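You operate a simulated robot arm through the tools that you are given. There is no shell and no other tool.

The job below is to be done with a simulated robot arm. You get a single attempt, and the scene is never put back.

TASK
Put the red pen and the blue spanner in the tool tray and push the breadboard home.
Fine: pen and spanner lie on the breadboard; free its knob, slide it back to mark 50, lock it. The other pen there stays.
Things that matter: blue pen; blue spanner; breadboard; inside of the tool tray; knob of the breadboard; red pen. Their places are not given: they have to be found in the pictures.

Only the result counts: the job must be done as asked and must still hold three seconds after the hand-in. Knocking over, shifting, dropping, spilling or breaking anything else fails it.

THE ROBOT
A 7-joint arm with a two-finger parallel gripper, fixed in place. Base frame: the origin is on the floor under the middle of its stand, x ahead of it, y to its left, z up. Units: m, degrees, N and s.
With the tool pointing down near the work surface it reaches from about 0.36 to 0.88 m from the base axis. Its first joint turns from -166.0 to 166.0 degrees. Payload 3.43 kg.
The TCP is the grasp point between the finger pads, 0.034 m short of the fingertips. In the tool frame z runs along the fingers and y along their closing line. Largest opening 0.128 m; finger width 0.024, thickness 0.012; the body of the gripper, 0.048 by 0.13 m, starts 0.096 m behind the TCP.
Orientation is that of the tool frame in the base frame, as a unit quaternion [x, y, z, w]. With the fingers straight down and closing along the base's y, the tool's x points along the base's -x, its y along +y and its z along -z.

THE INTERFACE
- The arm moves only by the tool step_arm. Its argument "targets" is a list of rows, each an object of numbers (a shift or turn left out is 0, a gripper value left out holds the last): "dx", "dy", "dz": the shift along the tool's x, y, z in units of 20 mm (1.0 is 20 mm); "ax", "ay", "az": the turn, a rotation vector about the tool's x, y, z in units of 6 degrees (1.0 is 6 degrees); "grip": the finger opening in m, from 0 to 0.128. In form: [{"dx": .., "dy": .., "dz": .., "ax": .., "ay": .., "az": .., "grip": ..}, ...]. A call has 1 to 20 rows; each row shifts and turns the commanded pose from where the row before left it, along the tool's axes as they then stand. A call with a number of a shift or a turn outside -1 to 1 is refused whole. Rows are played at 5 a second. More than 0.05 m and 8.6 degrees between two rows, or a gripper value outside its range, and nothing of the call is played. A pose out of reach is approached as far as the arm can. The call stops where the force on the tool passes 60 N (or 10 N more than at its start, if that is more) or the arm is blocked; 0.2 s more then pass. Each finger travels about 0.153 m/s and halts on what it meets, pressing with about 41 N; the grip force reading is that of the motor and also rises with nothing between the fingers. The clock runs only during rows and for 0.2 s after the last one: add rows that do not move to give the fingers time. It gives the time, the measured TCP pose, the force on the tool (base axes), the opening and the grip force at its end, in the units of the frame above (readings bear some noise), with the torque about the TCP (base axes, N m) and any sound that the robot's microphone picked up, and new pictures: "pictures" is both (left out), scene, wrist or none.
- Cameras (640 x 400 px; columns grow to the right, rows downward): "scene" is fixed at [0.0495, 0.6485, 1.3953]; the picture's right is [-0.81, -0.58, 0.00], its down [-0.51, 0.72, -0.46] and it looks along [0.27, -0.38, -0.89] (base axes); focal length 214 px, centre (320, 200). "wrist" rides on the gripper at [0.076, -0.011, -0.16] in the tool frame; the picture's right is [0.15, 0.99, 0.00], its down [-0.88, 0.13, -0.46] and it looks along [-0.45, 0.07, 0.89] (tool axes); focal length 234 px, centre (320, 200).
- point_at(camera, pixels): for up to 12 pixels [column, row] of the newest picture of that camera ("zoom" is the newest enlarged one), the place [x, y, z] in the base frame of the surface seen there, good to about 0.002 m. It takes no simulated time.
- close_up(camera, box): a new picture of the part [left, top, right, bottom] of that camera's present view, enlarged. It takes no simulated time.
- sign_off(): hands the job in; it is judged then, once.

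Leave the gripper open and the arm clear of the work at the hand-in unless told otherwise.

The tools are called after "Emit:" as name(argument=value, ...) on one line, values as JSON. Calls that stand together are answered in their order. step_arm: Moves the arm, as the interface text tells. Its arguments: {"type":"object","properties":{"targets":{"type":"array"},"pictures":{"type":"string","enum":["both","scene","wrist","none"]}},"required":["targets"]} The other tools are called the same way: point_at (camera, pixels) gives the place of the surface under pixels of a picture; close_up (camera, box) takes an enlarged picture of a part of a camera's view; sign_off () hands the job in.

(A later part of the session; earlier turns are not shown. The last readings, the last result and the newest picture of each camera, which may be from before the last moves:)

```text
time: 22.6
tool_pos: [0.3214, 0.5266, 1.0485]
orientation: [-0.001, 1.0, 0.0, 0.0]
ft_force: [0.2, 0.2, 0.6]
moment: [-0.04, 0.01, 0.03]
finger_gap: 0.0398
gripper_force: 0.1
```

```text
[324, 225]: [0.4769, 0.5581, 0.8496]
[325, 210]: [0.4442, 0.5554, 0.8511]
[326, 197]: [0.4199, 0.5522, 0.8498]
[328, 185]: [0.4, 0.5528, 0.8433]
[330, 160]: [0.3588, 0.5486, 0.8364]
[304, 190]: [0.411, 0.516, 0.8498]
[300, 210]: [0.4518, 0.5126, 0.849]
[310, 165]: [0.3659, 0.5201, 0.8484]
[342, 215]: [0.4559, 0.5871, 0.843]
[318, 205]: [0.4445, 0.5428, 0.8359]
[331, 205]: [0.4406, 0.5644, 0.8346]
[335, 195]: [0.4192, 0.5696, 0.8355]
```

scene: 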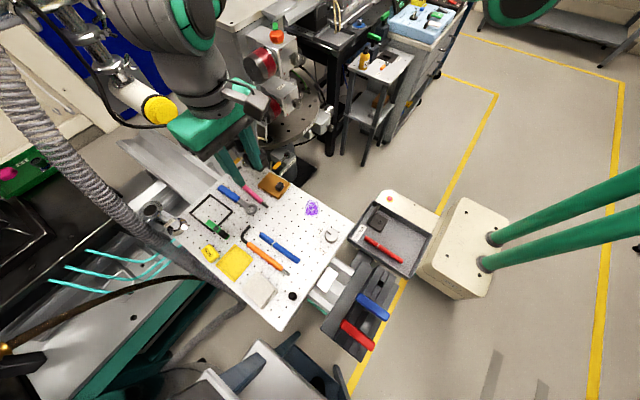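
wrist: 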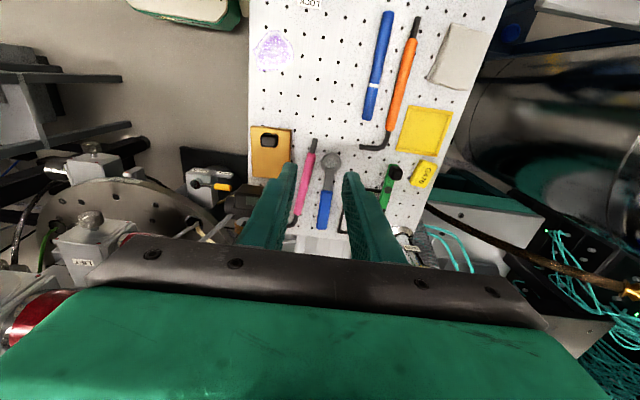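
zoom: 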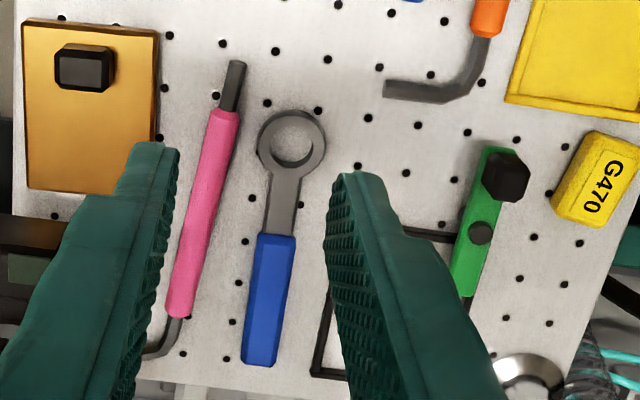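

The spanner's handle is about 20 mm wide, tilted some 5° from x, with the pink key on one side and the black frame on the other. I'll measure the frame and pink key more carefully from the scene camera.

Emit:
close_up(camera="scene", box=[200, 170, 260, 225])

Emit:
point_at(camera="scene", pixels=[[210, 195.5], [215, 198.5], [221, 203], [226, 206.5], [232, 211], [219, 188], [226, 192], [233, 196], [240, 201], [249, 208], [240, 186], [246, 191]])

```text
7.27 times, centred on (230, 198) of scene
```

zoom: 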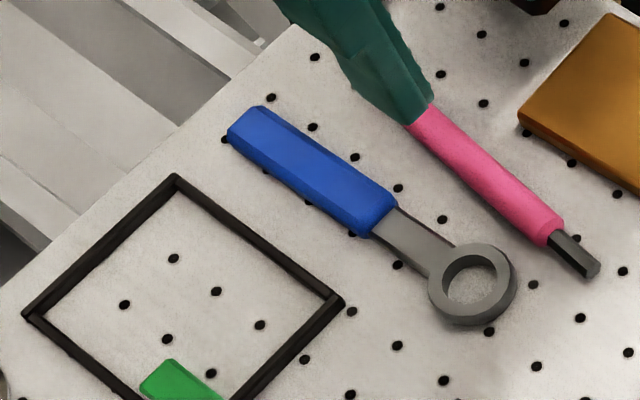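

```text
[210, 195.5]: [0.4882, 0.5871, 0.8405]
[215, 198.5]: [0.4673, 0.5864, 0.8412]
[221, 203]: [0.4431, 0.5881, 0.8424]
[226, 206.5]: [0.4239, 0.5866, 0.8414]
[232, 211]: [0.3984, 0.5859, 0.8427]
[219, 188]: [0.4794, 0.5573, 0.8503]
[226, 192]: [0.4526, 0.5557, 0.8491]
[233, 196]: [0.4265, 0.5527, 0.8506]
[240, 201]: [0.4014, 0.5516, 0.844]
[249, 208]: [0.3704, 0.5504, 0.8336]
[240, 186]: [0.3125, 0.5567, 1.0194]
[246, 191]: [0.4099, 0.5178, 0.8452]
```

The frame's near bar is at y≈0.587 and the pink key at ≈0.513, leaving about 20 mm on each side of the handle at x≈0.425. I'll move to above (0.425, 0.552) at z≈0.98, turning about 5° to match the spanner, with the opening at 31 mm.

Emit:
step_arm(targets=[{"dx": -0.86, "dy": 0.21, "dz": 0.5, "grip": 0.031}, {"dx": -0.86, "dy": 0.21, "dz": 0.5}, {"dx": -0.86, "dy": 0.21, "dz": 0.5}, {"dx": -0.86, "dy": 0.21, "dz": 0.5}, {"dx": -0.86, "dy": 0.21, "dz": 0.5}, {"dx": -0.86, "dy": 0.21, "dz": 0.5}, {"az": -0.85}, {}], pictures="both")

Emit:
close_up(camera="wrist", box=[240, 90, 420, 250])

Emit:
close_up(camera="scene", box=[120, 0, 320, 230])

```text
time: 24.4
tool_pos: [0.4246, 0.5522, 0.9869]
orientation: [-0.045, 0.999, 0.001, 0.0]
ft_force: [-0.2, 0.0, -0.5]
moment: [-0.03, 0.03, -0.01]
finger_gap: 0.0309
gripper_force: 0.0
```

scene: 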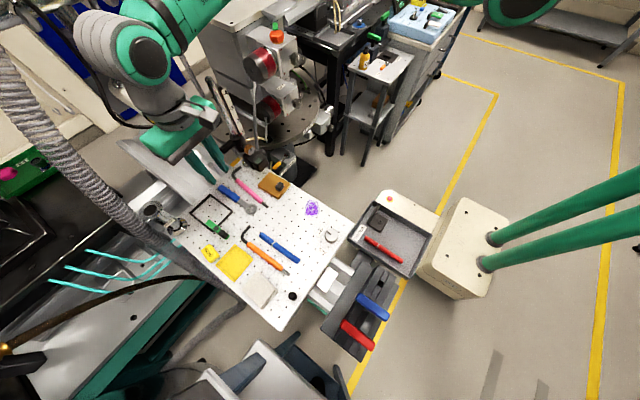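
wrist: 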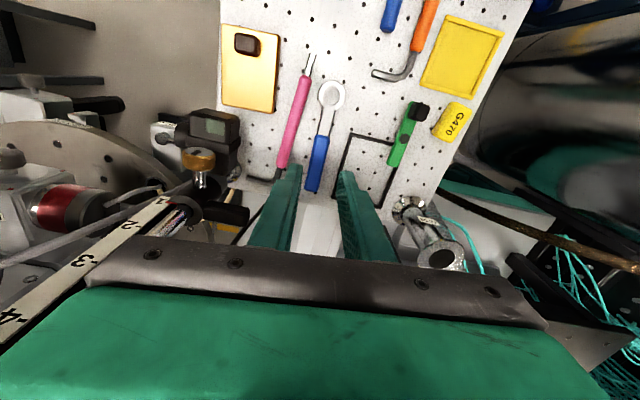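

```text
2.50 times, centred on (330, 170) of wrist
```

zoom: 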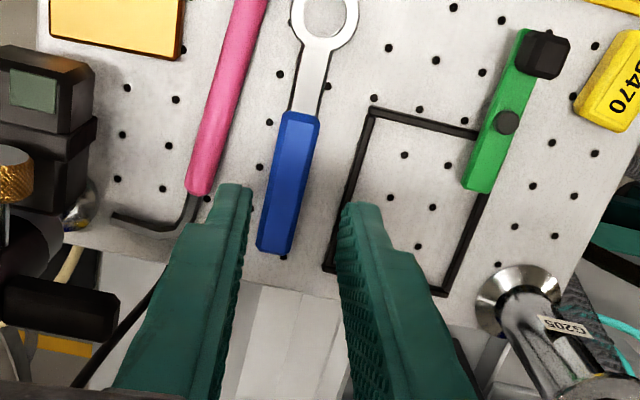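

```text
1.74 times, centred on (220, 115) of scene
```

zoom: 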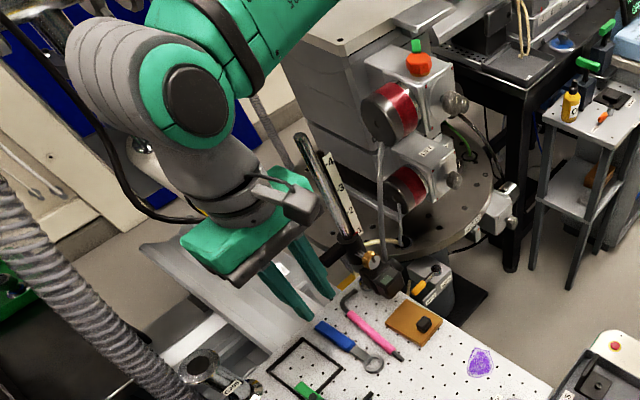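

The hand is over the spanner. I'll read the forearm's positions and the post top to make sure the forearm will pass clear of the post when I lower by 0.117 m.

Emit:
point_at(camera="scene", pixels=[[150, 62], [165, 15], [180, 25], [195, 25], [200, 12], [210, 8], [178, 50], [170, 95], [205, 115], [210, 82], [215, 3], [185, 40]])

Emit:
point_at(camera="wrist", pixels=[[200, 165], [180, 210], [150, 220], [110, 245], [70, 270], [20, 300], [235, 215], [210, 125], [320, 160], [317, 180], [297, 172], [345, 180]])

```text
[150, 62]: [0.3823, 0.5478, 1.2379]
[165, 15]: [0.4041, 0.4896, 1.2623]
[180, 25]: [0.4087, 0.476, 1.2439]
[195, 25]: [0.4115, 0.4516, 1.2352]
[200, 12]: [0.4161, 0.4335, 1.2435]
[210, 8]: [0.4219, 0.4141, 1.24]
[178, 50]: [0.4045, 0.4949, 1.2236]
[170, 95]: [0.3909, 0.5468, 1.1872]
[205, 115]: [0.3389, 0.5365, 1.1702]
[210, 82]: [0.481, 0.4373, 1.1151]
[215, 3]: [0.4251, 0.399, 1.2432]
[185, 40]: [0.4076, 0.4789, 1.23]
```

```text
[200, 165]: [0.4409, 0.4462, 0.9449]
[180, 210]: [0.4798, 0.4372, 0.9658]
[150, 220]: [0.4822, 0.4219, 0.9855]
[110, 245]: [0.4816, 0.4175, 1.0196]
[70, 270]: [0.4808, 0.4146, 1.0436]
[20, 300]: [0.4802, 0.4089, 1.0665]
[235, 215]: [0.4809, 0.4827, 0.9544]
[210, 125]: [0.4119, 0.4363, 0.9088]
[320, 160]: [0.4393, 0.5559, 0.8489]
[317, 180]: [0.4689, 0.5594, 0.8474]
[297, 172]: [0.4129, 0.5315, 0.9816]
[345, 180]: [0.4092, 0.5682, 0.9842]
```

The forearm runs nearly level toward −y at x≈0.41–0.50 and would come down on the post (top z 1.12 at (0.48, 0.437)). I'll tilt the tool 24° about its closing axis so the wrist moves toward −x, well clear of the post, then check again.

Emit:
step_arm(targets=[{"dx": 0.3, "dz": -0.3, "ay": -0.8}, {"dx": 0.3, "ay": -0.8}, {"ay": -0.8}, {"ay": -0.8}, {"ay": -0.8}, {}, {}], pictures="both")

Emit:
close_up(camera="scene", box=[120, 0, 320, 230])

Emit:
close_up(camera="wrist", box=[240, 90, 420, 250])

```text
time: 26.0
tool_pos: [0.4115, 0.5519, 0.9946]
orientation: [-0.043, 0.977, 0.01, 0.208]
ft_force: [-0.1, 0.3, -0.2]
moment: [0.01, 0.02, 0.0]
finger_gap: 0.0309
gripper_force: 0.0
```

scene: 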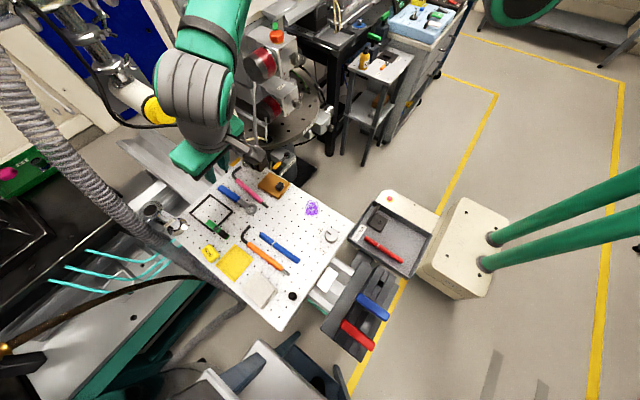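
wrist: 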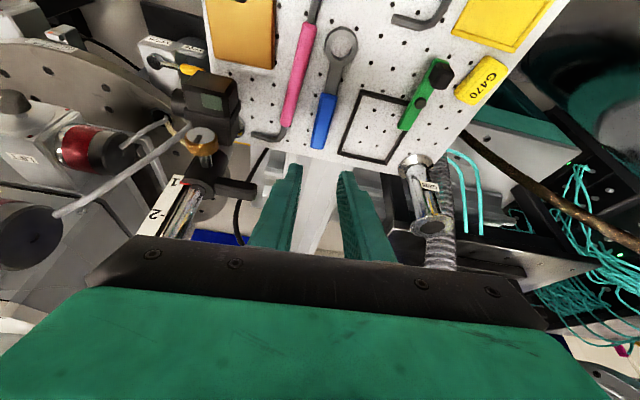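

```text
1.74 times, centred on (220, 115) of scene
```

zoom: 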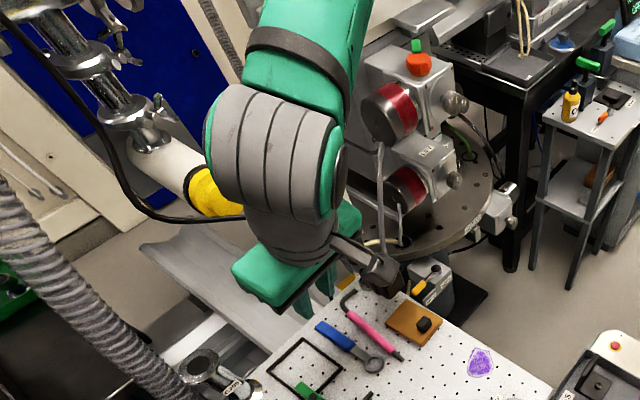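

```text
2.50 times, centred on (330, 170) of wrist
```

zoom: 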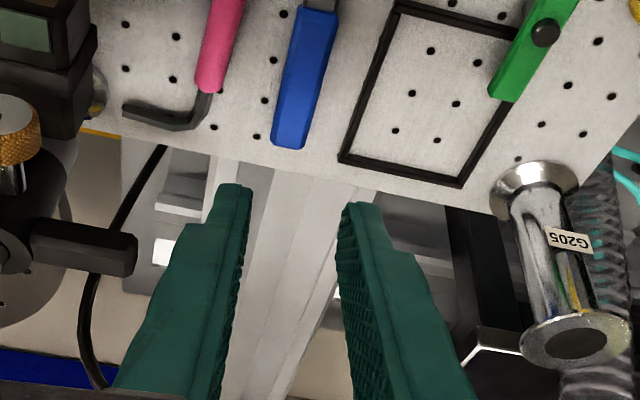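

The wrist has moved to −x. I'll read the forearm's place again relative to the post.

Emit:
point_at(camera="scene", pixels=[[205, 40], [215, 15], [235, 20], [243, 15], [230, 50], [195, 100], [200, 80], [238, 5], [247, 3], [225, 60], [237, 160], [180, 70]])

Emit:
point_at(camera="wrist", pixels=[[324, 120], [328, 100], [320, 135], [338, 60], [290, 110], [355, 130], [365, 105], [310, 120], [334, 120], [292, 172], [345, 178], [300, 90]])

```text
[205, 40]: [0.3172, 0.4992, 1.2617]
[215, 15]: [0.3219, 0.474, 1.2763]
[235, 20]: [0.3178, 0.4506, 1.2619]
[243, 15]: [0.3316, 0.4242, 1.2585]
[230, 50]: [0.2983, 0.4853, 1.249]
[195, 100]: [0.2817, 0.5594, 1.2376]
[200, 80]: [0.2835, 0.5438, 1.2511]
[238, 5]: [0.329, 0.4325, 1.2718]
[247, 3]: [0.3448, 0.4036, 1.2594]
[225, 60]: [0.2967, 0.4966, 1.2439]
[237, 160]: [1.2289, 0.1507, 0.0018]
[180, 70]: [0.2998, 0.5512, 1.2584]
```

```text
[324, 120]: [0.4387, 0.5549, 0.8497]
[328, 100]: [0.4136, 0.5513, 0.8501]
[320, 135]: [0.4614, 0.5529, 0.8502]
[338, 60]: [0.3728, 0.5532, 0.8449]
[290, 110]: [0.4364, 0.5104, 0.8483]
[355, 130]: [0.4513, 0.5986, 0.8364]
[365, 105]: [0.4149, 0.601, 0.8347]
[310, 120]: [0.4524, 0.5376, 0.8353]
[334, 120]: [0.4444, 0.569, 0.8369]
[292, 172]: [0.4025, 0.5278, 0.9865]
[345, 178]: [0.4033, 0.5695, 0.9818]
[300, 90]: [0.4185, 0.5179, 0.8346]
```

The forearm now passes about 5 cm clear of the post. I'll descend 0.1 m vertically (fingertips still about 10 mm above the spanner) and look.

Emit:
step_arm(targets=[{"dx": 0.407, "dz": 0.914}, {"dx": 0.407, "dz": 0.914}, {"dx": 0.407, "dz": 0.914}, {"dx": 0.407, "dz": 0.914}, {"dx": 0.407, "dz": 0.914}, {}, {}], pictures="both")

Emit:
close_up(camera="scene", box=[150, 80, 310, 230])

Emit:
close_up(camera="wrist", box=[240, 90, 420, 250])

```text
time: 27.6
tool_pos: [0.4128, 0.5518, 0.8936]
orientation: [-0.044, 0.977, 0.009, 0.208]
ft_force: [-0.1, 0.1, -0.1]
moment: [0.01, 0.05, -0.02]
finger_gap: 0.0311
gripper_force: 0.1
```

scene: 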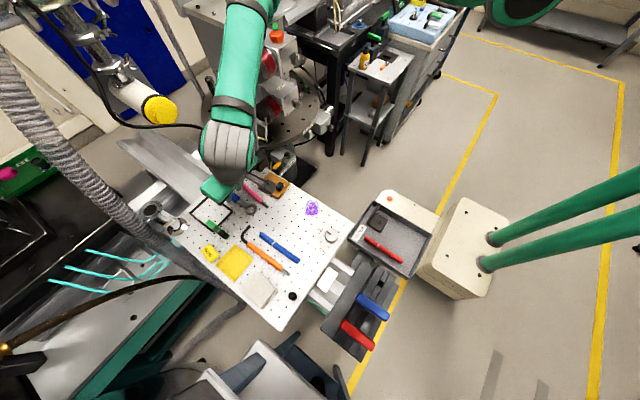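
wrist: 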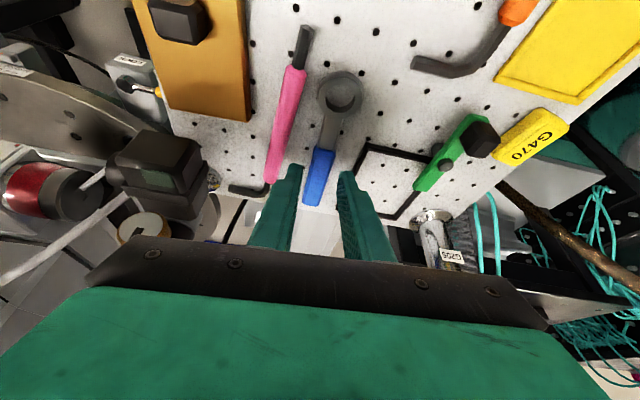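

```text
2.67 times, centred on (230, 155) of scene
```

zoom: 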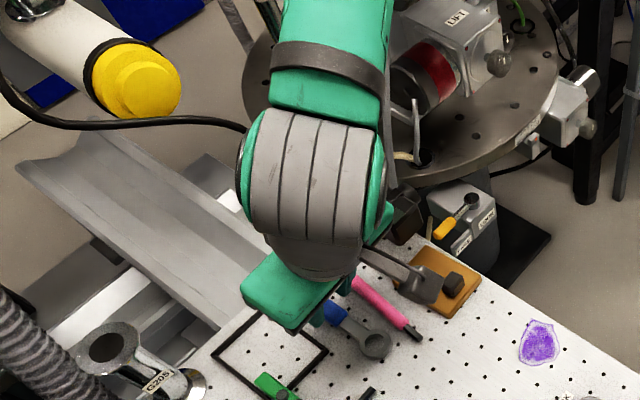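

```text
2.50 times, centred on (330, 170) of wrist
```

zoom: 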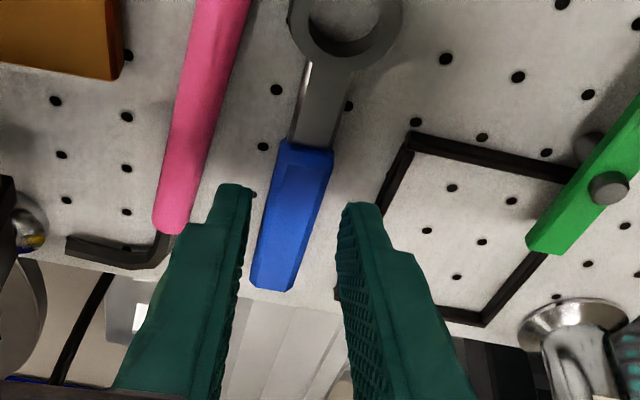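

The handle is centred between the fingertips. I'll trim the opening to 29 mm, shift −1 mm in y, and descend 20 mm so the tips sit beside the handle.

Emit:
step_arm(targets=[{"dy": -0.05, "grip": 0.029}, {}, {"dx": 0.143, "dz": 0.32}, {"dx": 0.143, "dz": 0.32}, {"dx": 0.143, "dz": 0.32}, {}, {}], pictures="both")

Emit:
close_up(camera="wrist", box=[240, 90, 420, 250])

Emit:
close_up(camera="scene", box=[195, 160, 275, 225])

```text
time: 29.2
tool_pos: [0.4122, 0.5499, 0.8719]
orientation: [-0.044, 0.977, 0.009, 0.208]
ft_force: [0.5, -0.1, 0.5]
moment: [0.0, 0.02, -0.02]
finger_gap: 0.029
gripper_force: 0.0
```

scene: 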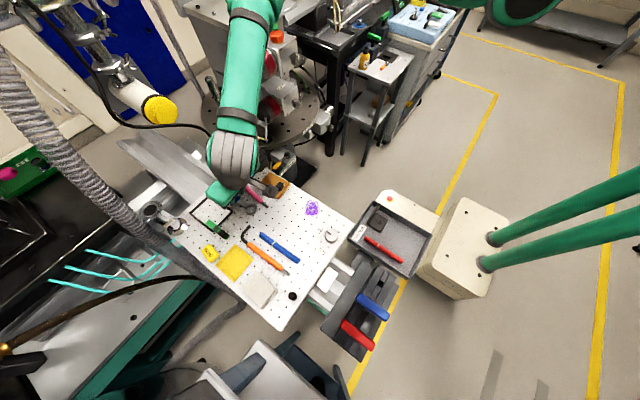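
wrist: 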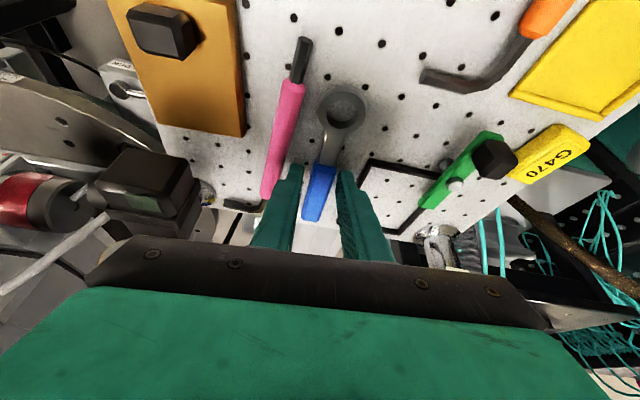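

```text
2.50 times, centred on (330, 170) of wrist
```

zoom: 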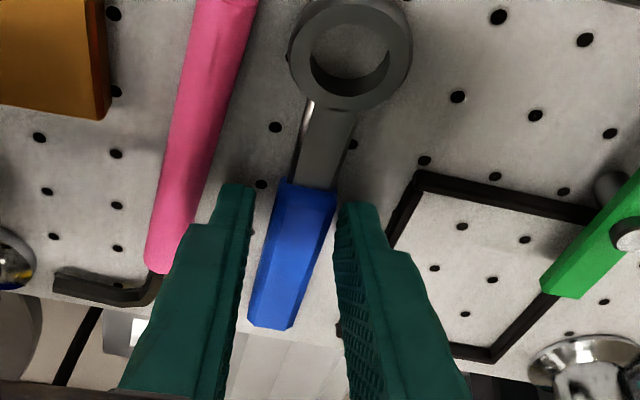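

```text
6.15 times, centred on (235, 192) of scene
```

zoom: 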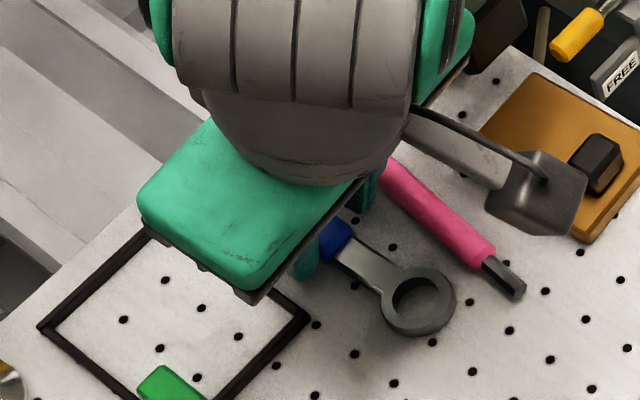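

The fingertips are beside the handle's shaft end with no contact forces. I'll close on it.

Emit:
step_arm(targets=[{"grip": 0.024}, {"grip": 0.02}, {"grip": 0.014}, {"grip": 0.01}, {"grip": 0.01}, {"grip": 0.01}], pictures="both")

Emit:
close_up(camera="wrist", box=[240, 90, 420, 250])

```text
time: 30.6
tool_pos: [0.4124, 0.551, 0.8722]
orientation: [-0.044, 0.977, 0.009, 0.208]
ft_force: [0.1, -0.1, 0.4]
moment: [-0.02, -0.03, 0.02]
finger_gap: 0.019
gripper_force: 41.1
```

scene: 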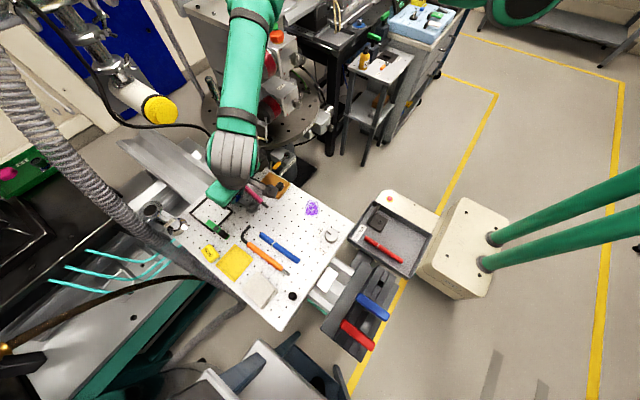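
wrist: 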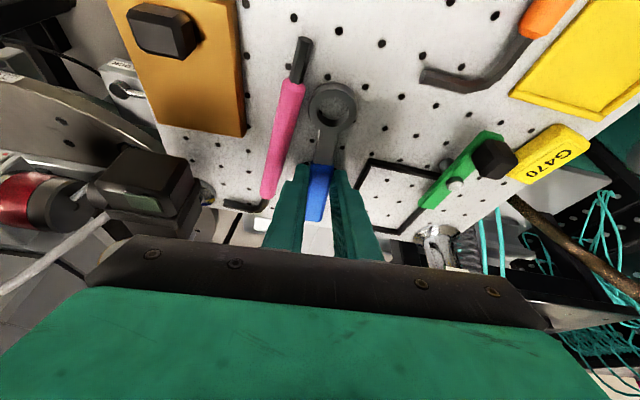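

```text
2.50 times, centred on (330, 170) of wrist
```

zoom: 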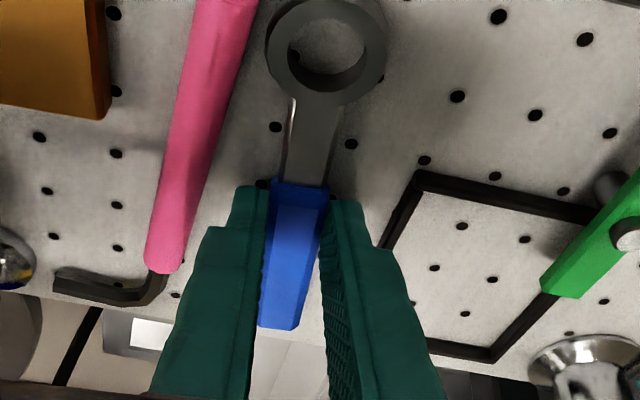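

The handle is gripped (gap 19 mm, 41 N) without touching the neighbours. I'll lift straight up.

Emit:
step_arm(targets=[{"dx": -0.163, "dz": -0.366, "grip": 0.01}, {"dx": -0.285, "dz": -0.64}, {"dx": -0.407, "dz": -0.914}, {"dx": -0.407, "dz": -0.914}, {"dx": -0.407, "dz": -0.914}, {"dx": -0.407, "dz": -0.914}, {"dx": -0.407, "dz": -0.914}, {}], pictures="both")

Emit:
close_up(camera="wrist", box=[220, 50, 440, 250])

Emit:
close_up(camera="scene", box=[160, 100, 320, 250])

```text
time: 32.4
tool_pos: [0.413, 0.5495, 0.995]
orientation: [-0.043, 0.977, 0.009, 0.208]
ft_force: [-0.9, -0.4, -1.2]
moment: [0.02, 0.0, 0.02]
finger_gap: 0.0189
gripper_force: 40.8
```

scene: 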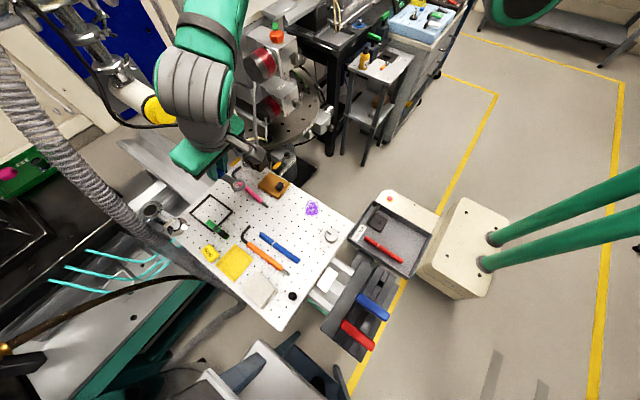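
wrist: 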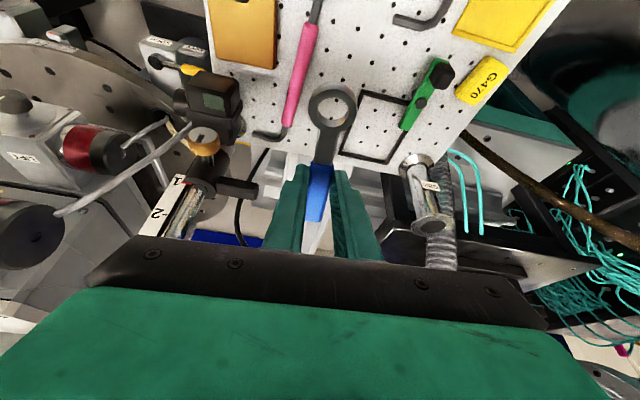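

```text
2.00 times, centred on (330, 150) of wrist
```

zoom: 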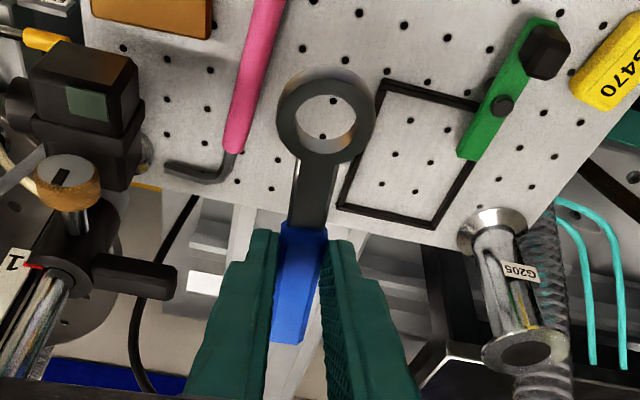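

```text
2.67 times, centred on (240, 175) of scene
```

zoom: 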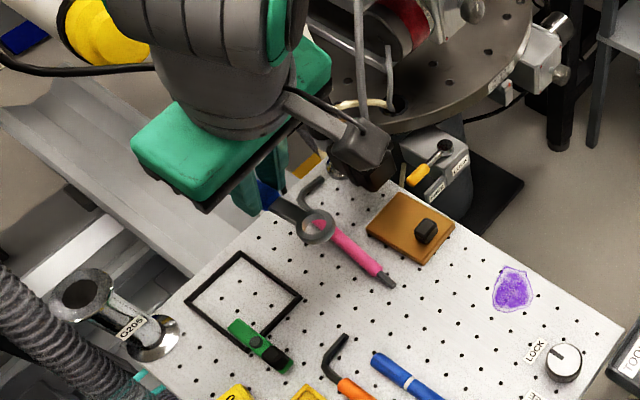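

The spanner is lifted. I'll turn it 5° back in line with x and carry it level toward the tray (first half).

Emit:
step_arm(targets=[{"ax": 0.346, "az": 0.777}, {"dx": 0.95, "dy": -0.44, "dz": -0.423}, {"dx": 0.95, "dy": -0.44, "dz": -0.423}, {"dx": 0.95, "dy": -0.44, "dz": -0.423}, {"dx": 0.95, "dy": -0.44, "dz": -0.423}, {"dx": 0.95, "dy": -0.44, "dz": -0.423}, {"dx": 0.95, "dy": -0.44, "dz": -0.423}, {"dx": 0.95, "dy": -0.44, "dz": -0.423}, {"dx": 0.95, "dy": -0.44, "dz": -0.423}, {"dx": 0.95, "dy": -0.44, "dz": -0.423}, {"dx": 0.95, "dy": -0.44, "dz": -0.423}, {"dx": 0.95, "dy": -0.44, "dz": -0.423}, {"dx": 0.95, "dy": -0.44, "dz": -0.423}, {}], pictures="both")

```text
time: 35.4
tool_pos: [0.1614, 0.4446, 0.9948]
orientation: [0.0, 0.978, 0.0, 0.208]
ft_force: [-0.5, -0.5, -2.0]
moment: [0.02, -0.01, 0.0]
finger_gap: 0.0192
gripper_force: 41.0
```

scene: 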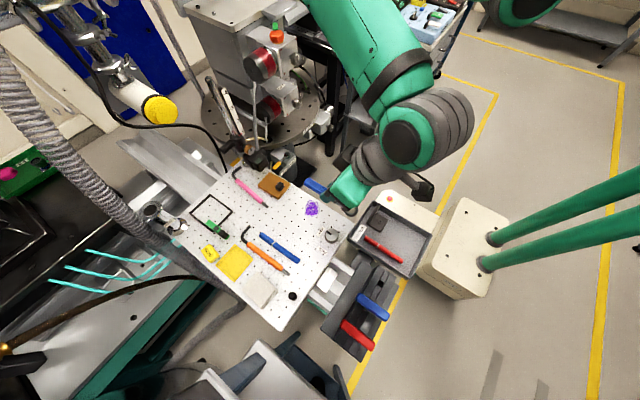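
wrist: 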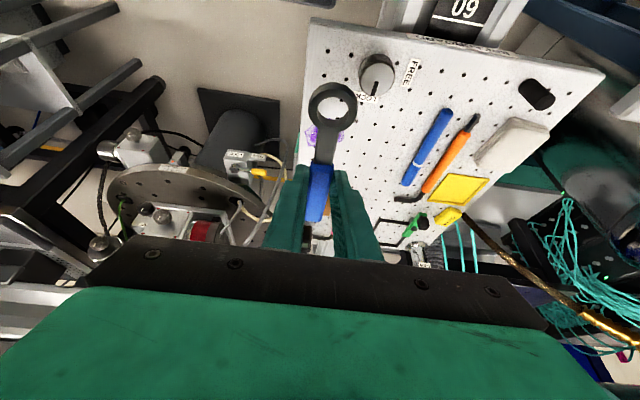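

The spanner is securely held. I'll continue to above the tray at about (−0.022, 0.366).

Emit:
step_arm(targets=[{"dx": 0.931, "dy": -0.437, "dz": -0.415}, {"dx": 0.931, "dy": -0.437, "dz": -0.415}, {"dx": 0.931, "dy": -0.437, "dz": -0.415}, {"dx": 0.931, "dy": -0.437, "dz": -0.415}, {"dx": 0.931, "dy": -0.437, "dz": -0.415}, {"dx": 0.931, "dy": -0.437, "dz": -0.415}, {"dx": 0.931, "dy": -0.437, "dz": -0.415}, {"dx": 0.931, "dy": -0.437, "dz": -0.415}, {"dx": 0.931, "dy": -0.437, "dz": -0.415}, {}, {}], pictures="both")

Emit:
close_up(camera="scene", box=[330, 170, 450, 290])

Emit:
close_up(camera="wrist", box=[200, 20, 450, 250])

```text
time: 37.8
tool_pos: [-0.0207, 0.3653, 0.9955]
orientation: [0.0, 0.978, 0.0, 0.209]
ft_force: [0.7, -0.2, -0.4]
moment: [-0.03, 0.05, 0.03]
finger_gap: 0.0189
gripper_force: 40.7
```

scene: 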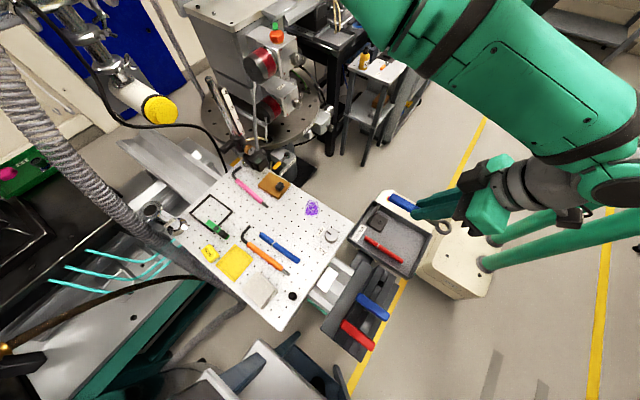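
wrist: 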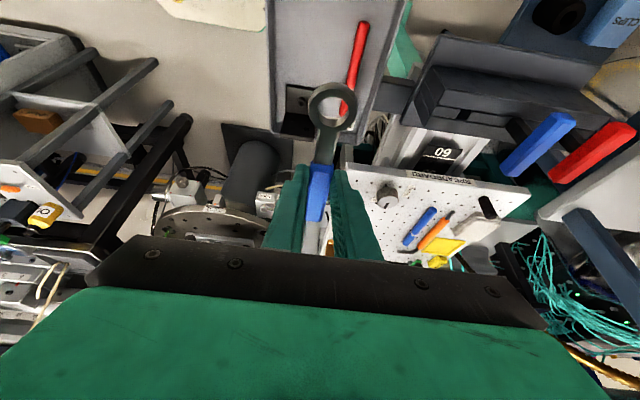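

```text
3.33 times, centred on (390, 230) of scene
```

zoom: 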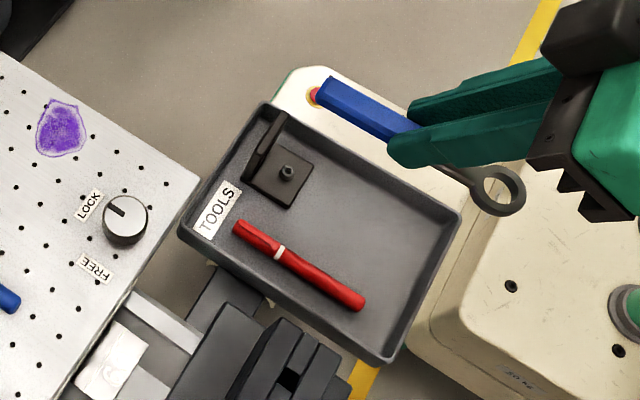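

```text
1.74 times, centred on (325, 135) of wrist
```

zoom: 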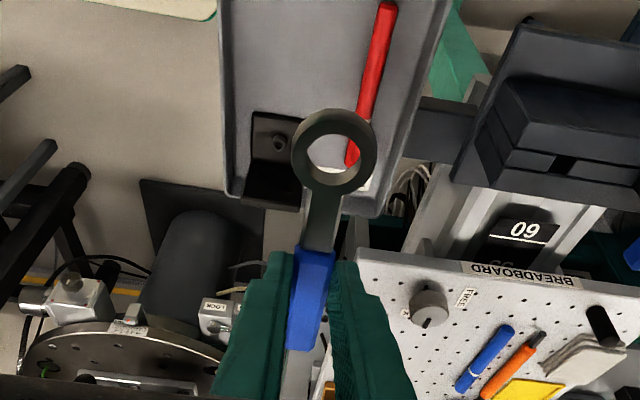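

The scene view shows pen and bracket in the tray. I'll measure the bracket's edges, the pen, and the held spanner's ends.

Emit:
point_at(camera="scene", pixels=[[379.5, 231], [381.5, 234], [387, 219.5], [390, 220], [369, 224], [365.5, 238.5], [383, 249.5], [401, 260], [375, 243], [388, 240], [395, 228], [392, 236]])

Emit:
point_at(camera="scene", pixels=[[390, 197], [400, 203], [410, 209], [440, 228], [428, 218], [445, 222], [436, 227], [446, 233], [388, 196], [415, 212], [420, 215], [383, 228]])

```text
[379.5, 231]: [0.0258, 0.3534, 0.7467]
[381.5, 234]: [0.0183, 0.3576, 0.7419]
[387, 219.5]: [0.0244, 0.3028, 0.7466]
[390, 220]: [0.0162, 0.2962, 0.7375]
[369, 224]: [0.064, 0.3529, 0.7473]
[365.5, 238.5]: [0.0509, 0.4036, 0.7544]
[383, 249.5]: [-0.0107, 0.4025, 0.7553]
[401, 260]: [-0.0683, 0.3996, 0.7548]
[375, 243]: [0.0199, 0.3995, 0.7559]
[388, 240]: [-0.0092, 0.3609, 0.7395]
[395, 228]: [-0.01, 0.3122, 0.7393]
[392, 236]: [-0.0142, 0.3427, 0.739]
```

```text
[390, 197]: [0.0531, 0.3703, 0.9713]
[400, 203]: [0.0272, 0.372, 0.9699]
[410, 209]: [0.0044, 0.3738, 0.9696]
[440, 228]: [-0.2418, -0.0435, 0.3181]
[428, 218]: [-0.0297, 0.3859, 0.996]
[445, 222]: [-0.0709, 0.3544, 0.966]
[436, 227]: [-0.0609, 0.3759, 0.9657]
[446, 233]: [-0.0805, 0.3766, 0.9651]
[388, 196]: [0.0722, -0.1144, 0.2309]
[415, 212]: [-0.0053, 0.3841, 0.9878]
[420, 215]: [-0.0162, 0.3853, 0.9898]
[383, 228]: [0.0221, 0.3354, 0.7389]
```

Bracket spans x 0.022–0.075, y 0.302–0.355, and the pen's near side is y≈0.3925. I'll shift to y 0.3685 so the spanner drops between them, and descend 0.2 m to about 15 mm above the floor.

Emit:
step_arm(targets=[{"dx": -0.12, "dy": 0.16, "dz": 0.055}, {"dx": 0.407, "dz": 0.914}, {"dx": 0.407, "dz": 0.914}, {"dx": 0.407, "dz": 0.914}, {"dx": 0.407, "dz": 0.914}, {"dx": 0.407, "dz": 0.914}, {"dx": 0.407, "dz": 0.914}, {"dx": 0.407, "dz": 0.914}, {"dx": 0.407, "dz": 0.914}, {"dx": 0.407, "dz": 0.914}, {"dx": 0.407, "dz": 0.914}, {}, {}], pictures="both")

Emit:
close_up(camera="wrist", box=[200, 20, 450, 250])

Emit:
close_up(camera="scene", box=[330, 170, 450, 290])

```text
time: 40.6
tool_pos: [-0.017, 0.3681, 0.7945]
orientation: [0.0, 0.978, 0.0, 0.208]
ft_force: [0.5, 0.3, -1.1]
moment: [0.02, 0.03, -0.01]
finger_gap: 0.0191
gripper_force: 41.0
```

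scene: 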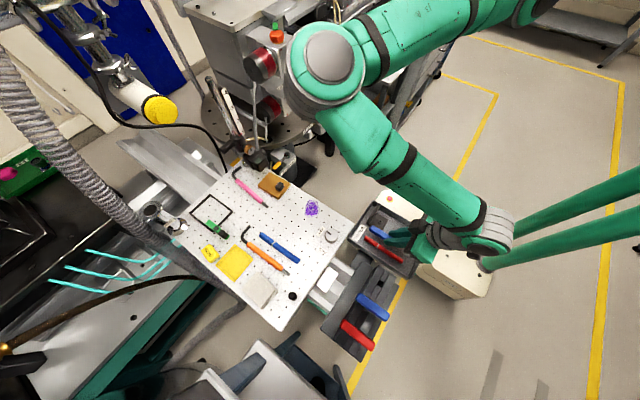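
wrist: 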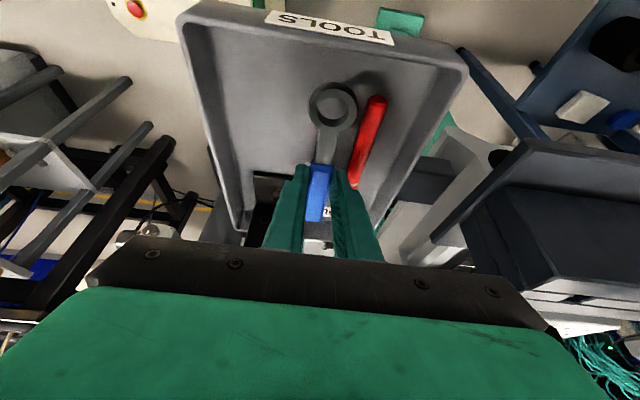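

```text
1.74 times, centred on (325, 135) of wrist
```

zoom: 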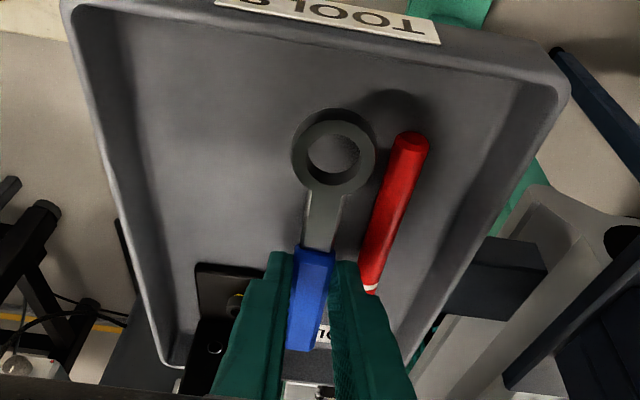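

```text
3.33 times, centred on (390, 230) of scene
```

zoom: 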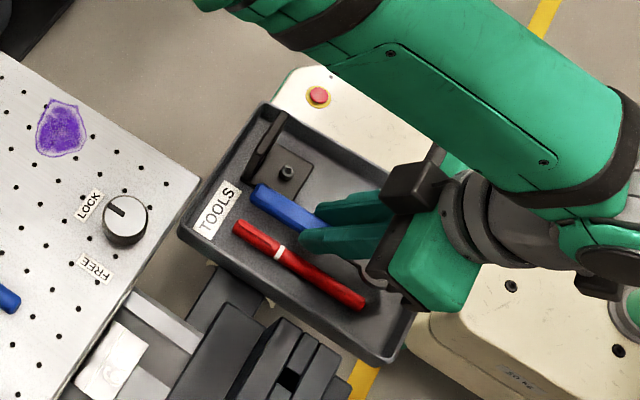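

The spanner hangs level between bracket and pen. I'll shift +1.2 mm in y for bracket clearance and lower to about 1 mm above the floor, slowly.

Emit:
step_arm(targets=[{"dy": 0.06}, {"dx": 0.1, "dz": 0.22}, {"dx": 0.1, "dz": 0.22}, {"dx": 0.085, "dz": 0.19}, {}, {}], pictures="both")

Emit:
close_up(camera="wrist", box=[200, 20, 450, 250])

Emit:
close_up(camera="scene", box=[355, 200, 415, 265])

```text
time: 42.0
tool_pos: [-0.0176, 0.3701, 0.7807]
orientation: [-0.001, 0.978, 0.0, 0.208]
ft_force: [-1.0, 0.2, -1.2]
moment: [-0.04, 0.01, -0.02]
finger_gap: 0.0188
gripper_force: 41.4
```

scene: 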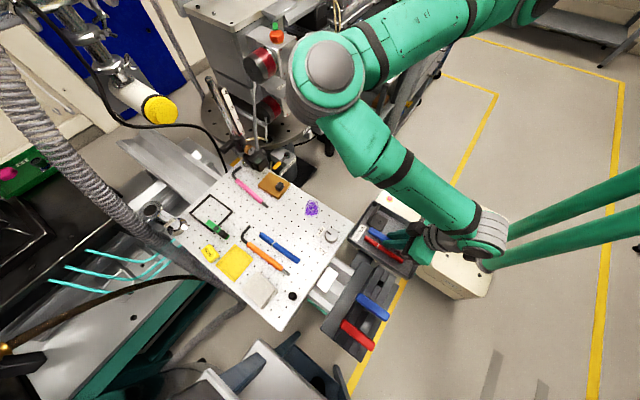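
wrist: 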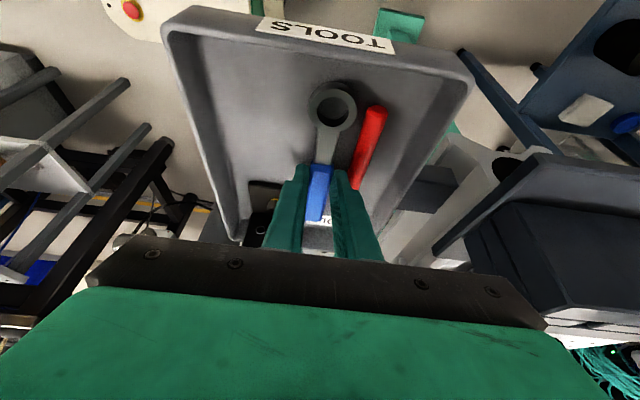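

```text
1.74 times, centred on (325, 135) of wrist
```

zoom: 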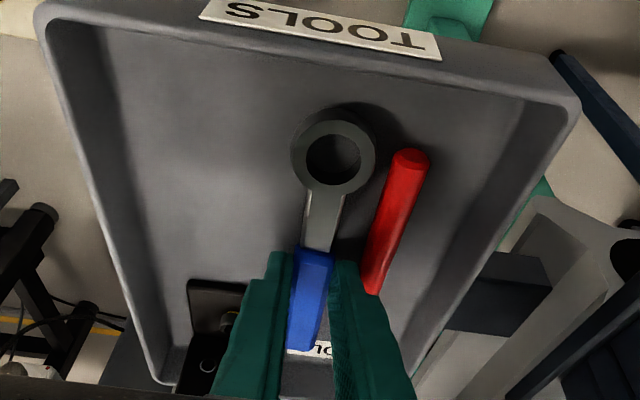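

```text
6.15 times, centred on (385, 232) of scene
```

zoom: 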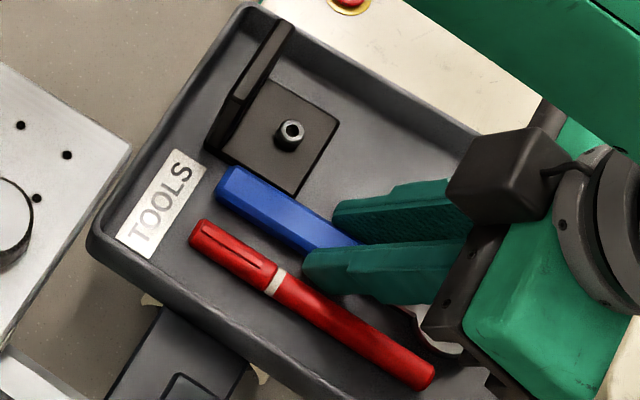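

The handle sits beside the bracket with a visible gap. I'll lower another millimetre and open to 24 mm.

Emit:
step_arm(targets=[{"dx": 0.024, "dz": 0.055}, {}, {"grip": 0.0205}, {"grip": 0.022}, {"grip": 0.024}, {"grip": 0.024}, {"grip": 0.024}], pictures="both")

Emit:
close_up(camera="wrist", box=[200, 20, 450, 250])

Emit:
close_up(camera="scene", box=[355, 200, 415, 265])

```text
time: 43.6
tool_pos: [-0.0181, 0.3703, 0.7809]
orientation: [-0.001, 0.978, 0.001, 0.208]
ft_force: [-0.5, 0.6, -0.3]
moment: [-0.02, -0.02, 0.02]
finger_gap: 0.0238
gripper_force: 0.0
```

scene: 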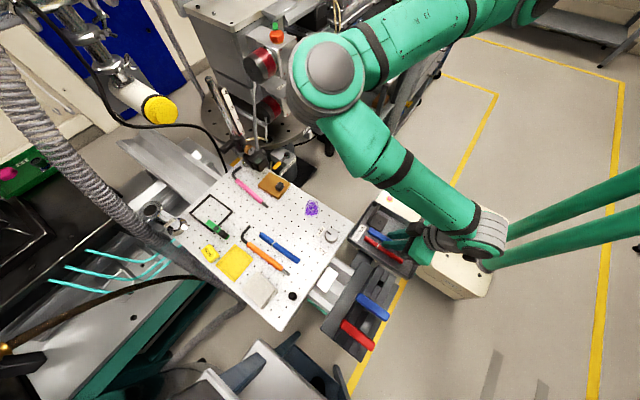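
wrist: 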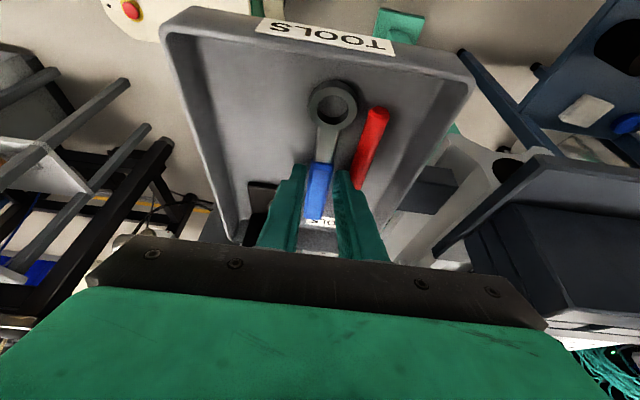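

```text
1.74 times, centred on (325, 135) of wrist
```

zoom: 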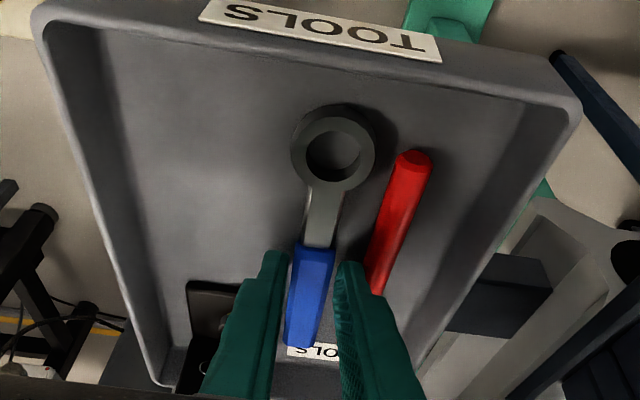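

```text
6.15 times, centred on (385, 232) of scene
```

zoom: 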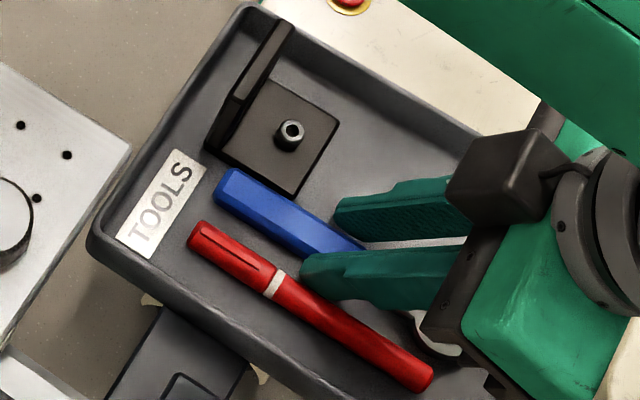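

Pen and spanner are both resting in the tray. I'll rise straight up 0.16 m, remove the tilt, and widen the fingers.

Emit:
step_arm(targets=[{"dx": -0.163, "dz": -0.366}, {"dx": -0.407, "dz": -0.914}, {"dx": -0.407, "dz": -0.914}, {"dx": -0.407, "dz": -0.914}, {"dx": -0.407, "dz": -0.914}, {"dx": -0.407, "dz": -0.914}, {"dx": -0.407, "dz": -0.914}, {"dx": -0.407, "dz": -0.914}, {"ay": 0.8, "grip": 0.056}, {"ay": 0.8}, {"ay": 0.8}, {"ay": 0.8}, {"ay": 0.8}, {}], pictures="both")

Emit:
close_up(camera="wrist", box=[220, 20, 470, 270])

```text
time: 46.6
tool_pos: [-0.0183, 0.37, 0.9297]
orientation: [0.0, 1.0, 0.001, -0.001]
ft_force: [-0.3, 0.3, 0.4]
moment: [-0.02, 0.0, 0.03]
finger_gap: 0.0565
gripper_force: 0.0
```

scene: 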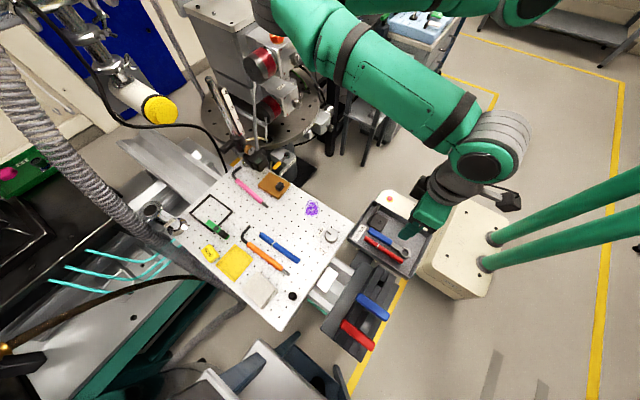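
wrist: 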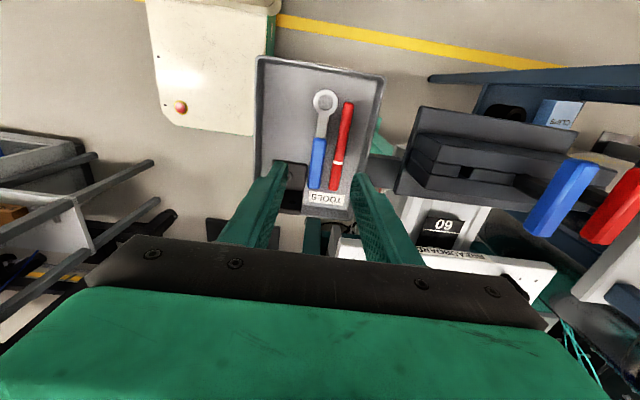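

```text
1.60 times, centred on (345, 145) of wrist
```

zoom: 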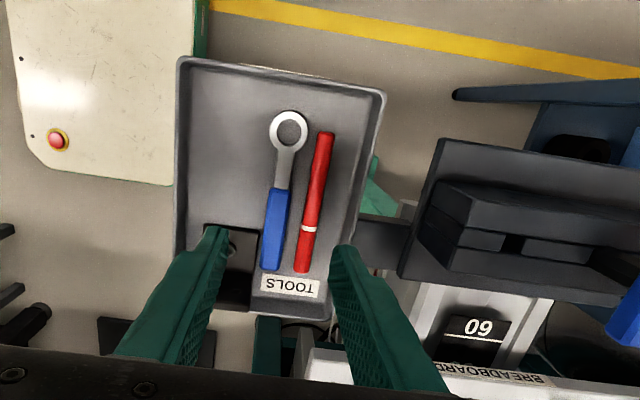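

The spanner and red pen lie in the tray side by side. Next I'll go above the knob (about 0.127, 0.488) and measure it.

Emit:
step_arm(targets=[{"dz": -0.6, "dx": -0.9, "dy": 0.737}, {"dz": -0.6, "dx": -0.9, "dy": 0.737}, {"dz": -0.6, "dx": -0.9, "dy": 0.737}, {"dz": -0.6, "dx": -0.9, "dy": 0.737}, {"dx": -0.9, "dy": 0.737}, {"dx": -0.9, "dy": 0.737}, {"dx": -0.9, "dy": 0.737}, {"dx": -0.9, "dy": 0.737}, {}, {}], pictures="both")

Emit:
close_up(camera="wrist", box=[230, 80, 410, 240])

Emit:
close_up(camera="scene", box=[295, 205, 375, 265])

```text
time: 48.8
tool_pos: [0.1273, 0.4883, 0.9763]
orientation: [0.0, 1.0, 0.0, 0.0]
ft_force: [0.0, -0.9, 0.1]
moment: [0.04, -0.02, -0.01]
finger_gap: 0.0561
gripper_force: 0.1
```

scene: 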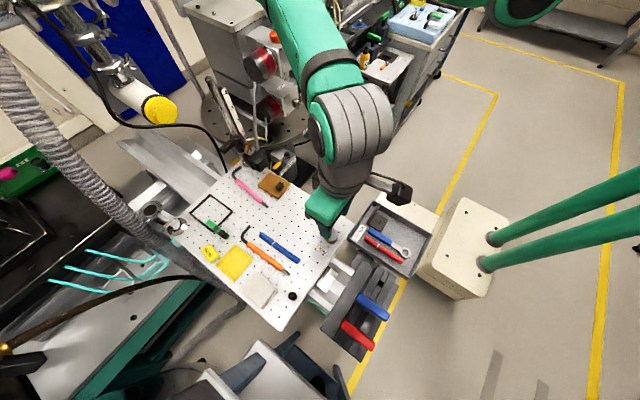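
wrist: 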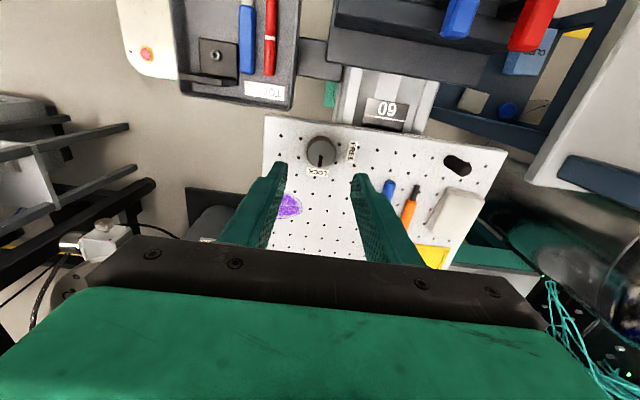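

```text
2.50 times, centred on (320, 160) of wrist
```

zoom: 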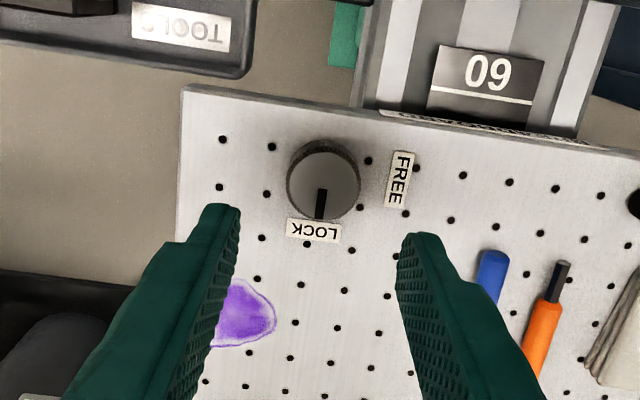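

```text
6.67 times, centred on (335, 235) of scene
```

zoom: 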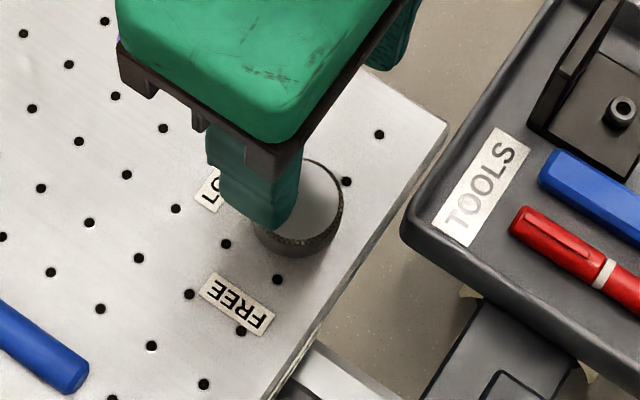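

The knob's top is at zoom (326,187), with its pointer toward the LOCK label (toward +x). I'll measure the knob's top edges and centre.

Emit:
point_at(camera="wrist", pixels=[[322, 155], [310, 156], [334, 156], [322, 147], [321, 164], [322, 151], [322, 159], [320, 172], [352, 152], [316, 155], [328, 155], [330, 144]])

```text
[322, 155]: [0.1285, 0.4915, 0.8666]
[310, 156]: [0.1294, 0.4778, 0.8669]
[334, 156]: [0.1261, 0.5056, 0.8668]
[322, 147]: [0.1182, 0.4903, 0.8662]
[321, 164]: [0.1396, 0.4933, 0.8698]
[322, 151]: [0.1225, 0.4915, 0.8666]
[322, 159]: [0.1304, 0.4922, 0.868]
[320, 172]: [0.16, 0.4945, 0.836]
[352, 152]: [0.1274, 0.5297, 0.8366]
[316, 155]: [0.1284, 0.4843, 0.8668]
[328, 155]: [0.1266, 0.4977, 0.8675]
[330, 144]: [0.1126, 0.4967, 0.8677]
```

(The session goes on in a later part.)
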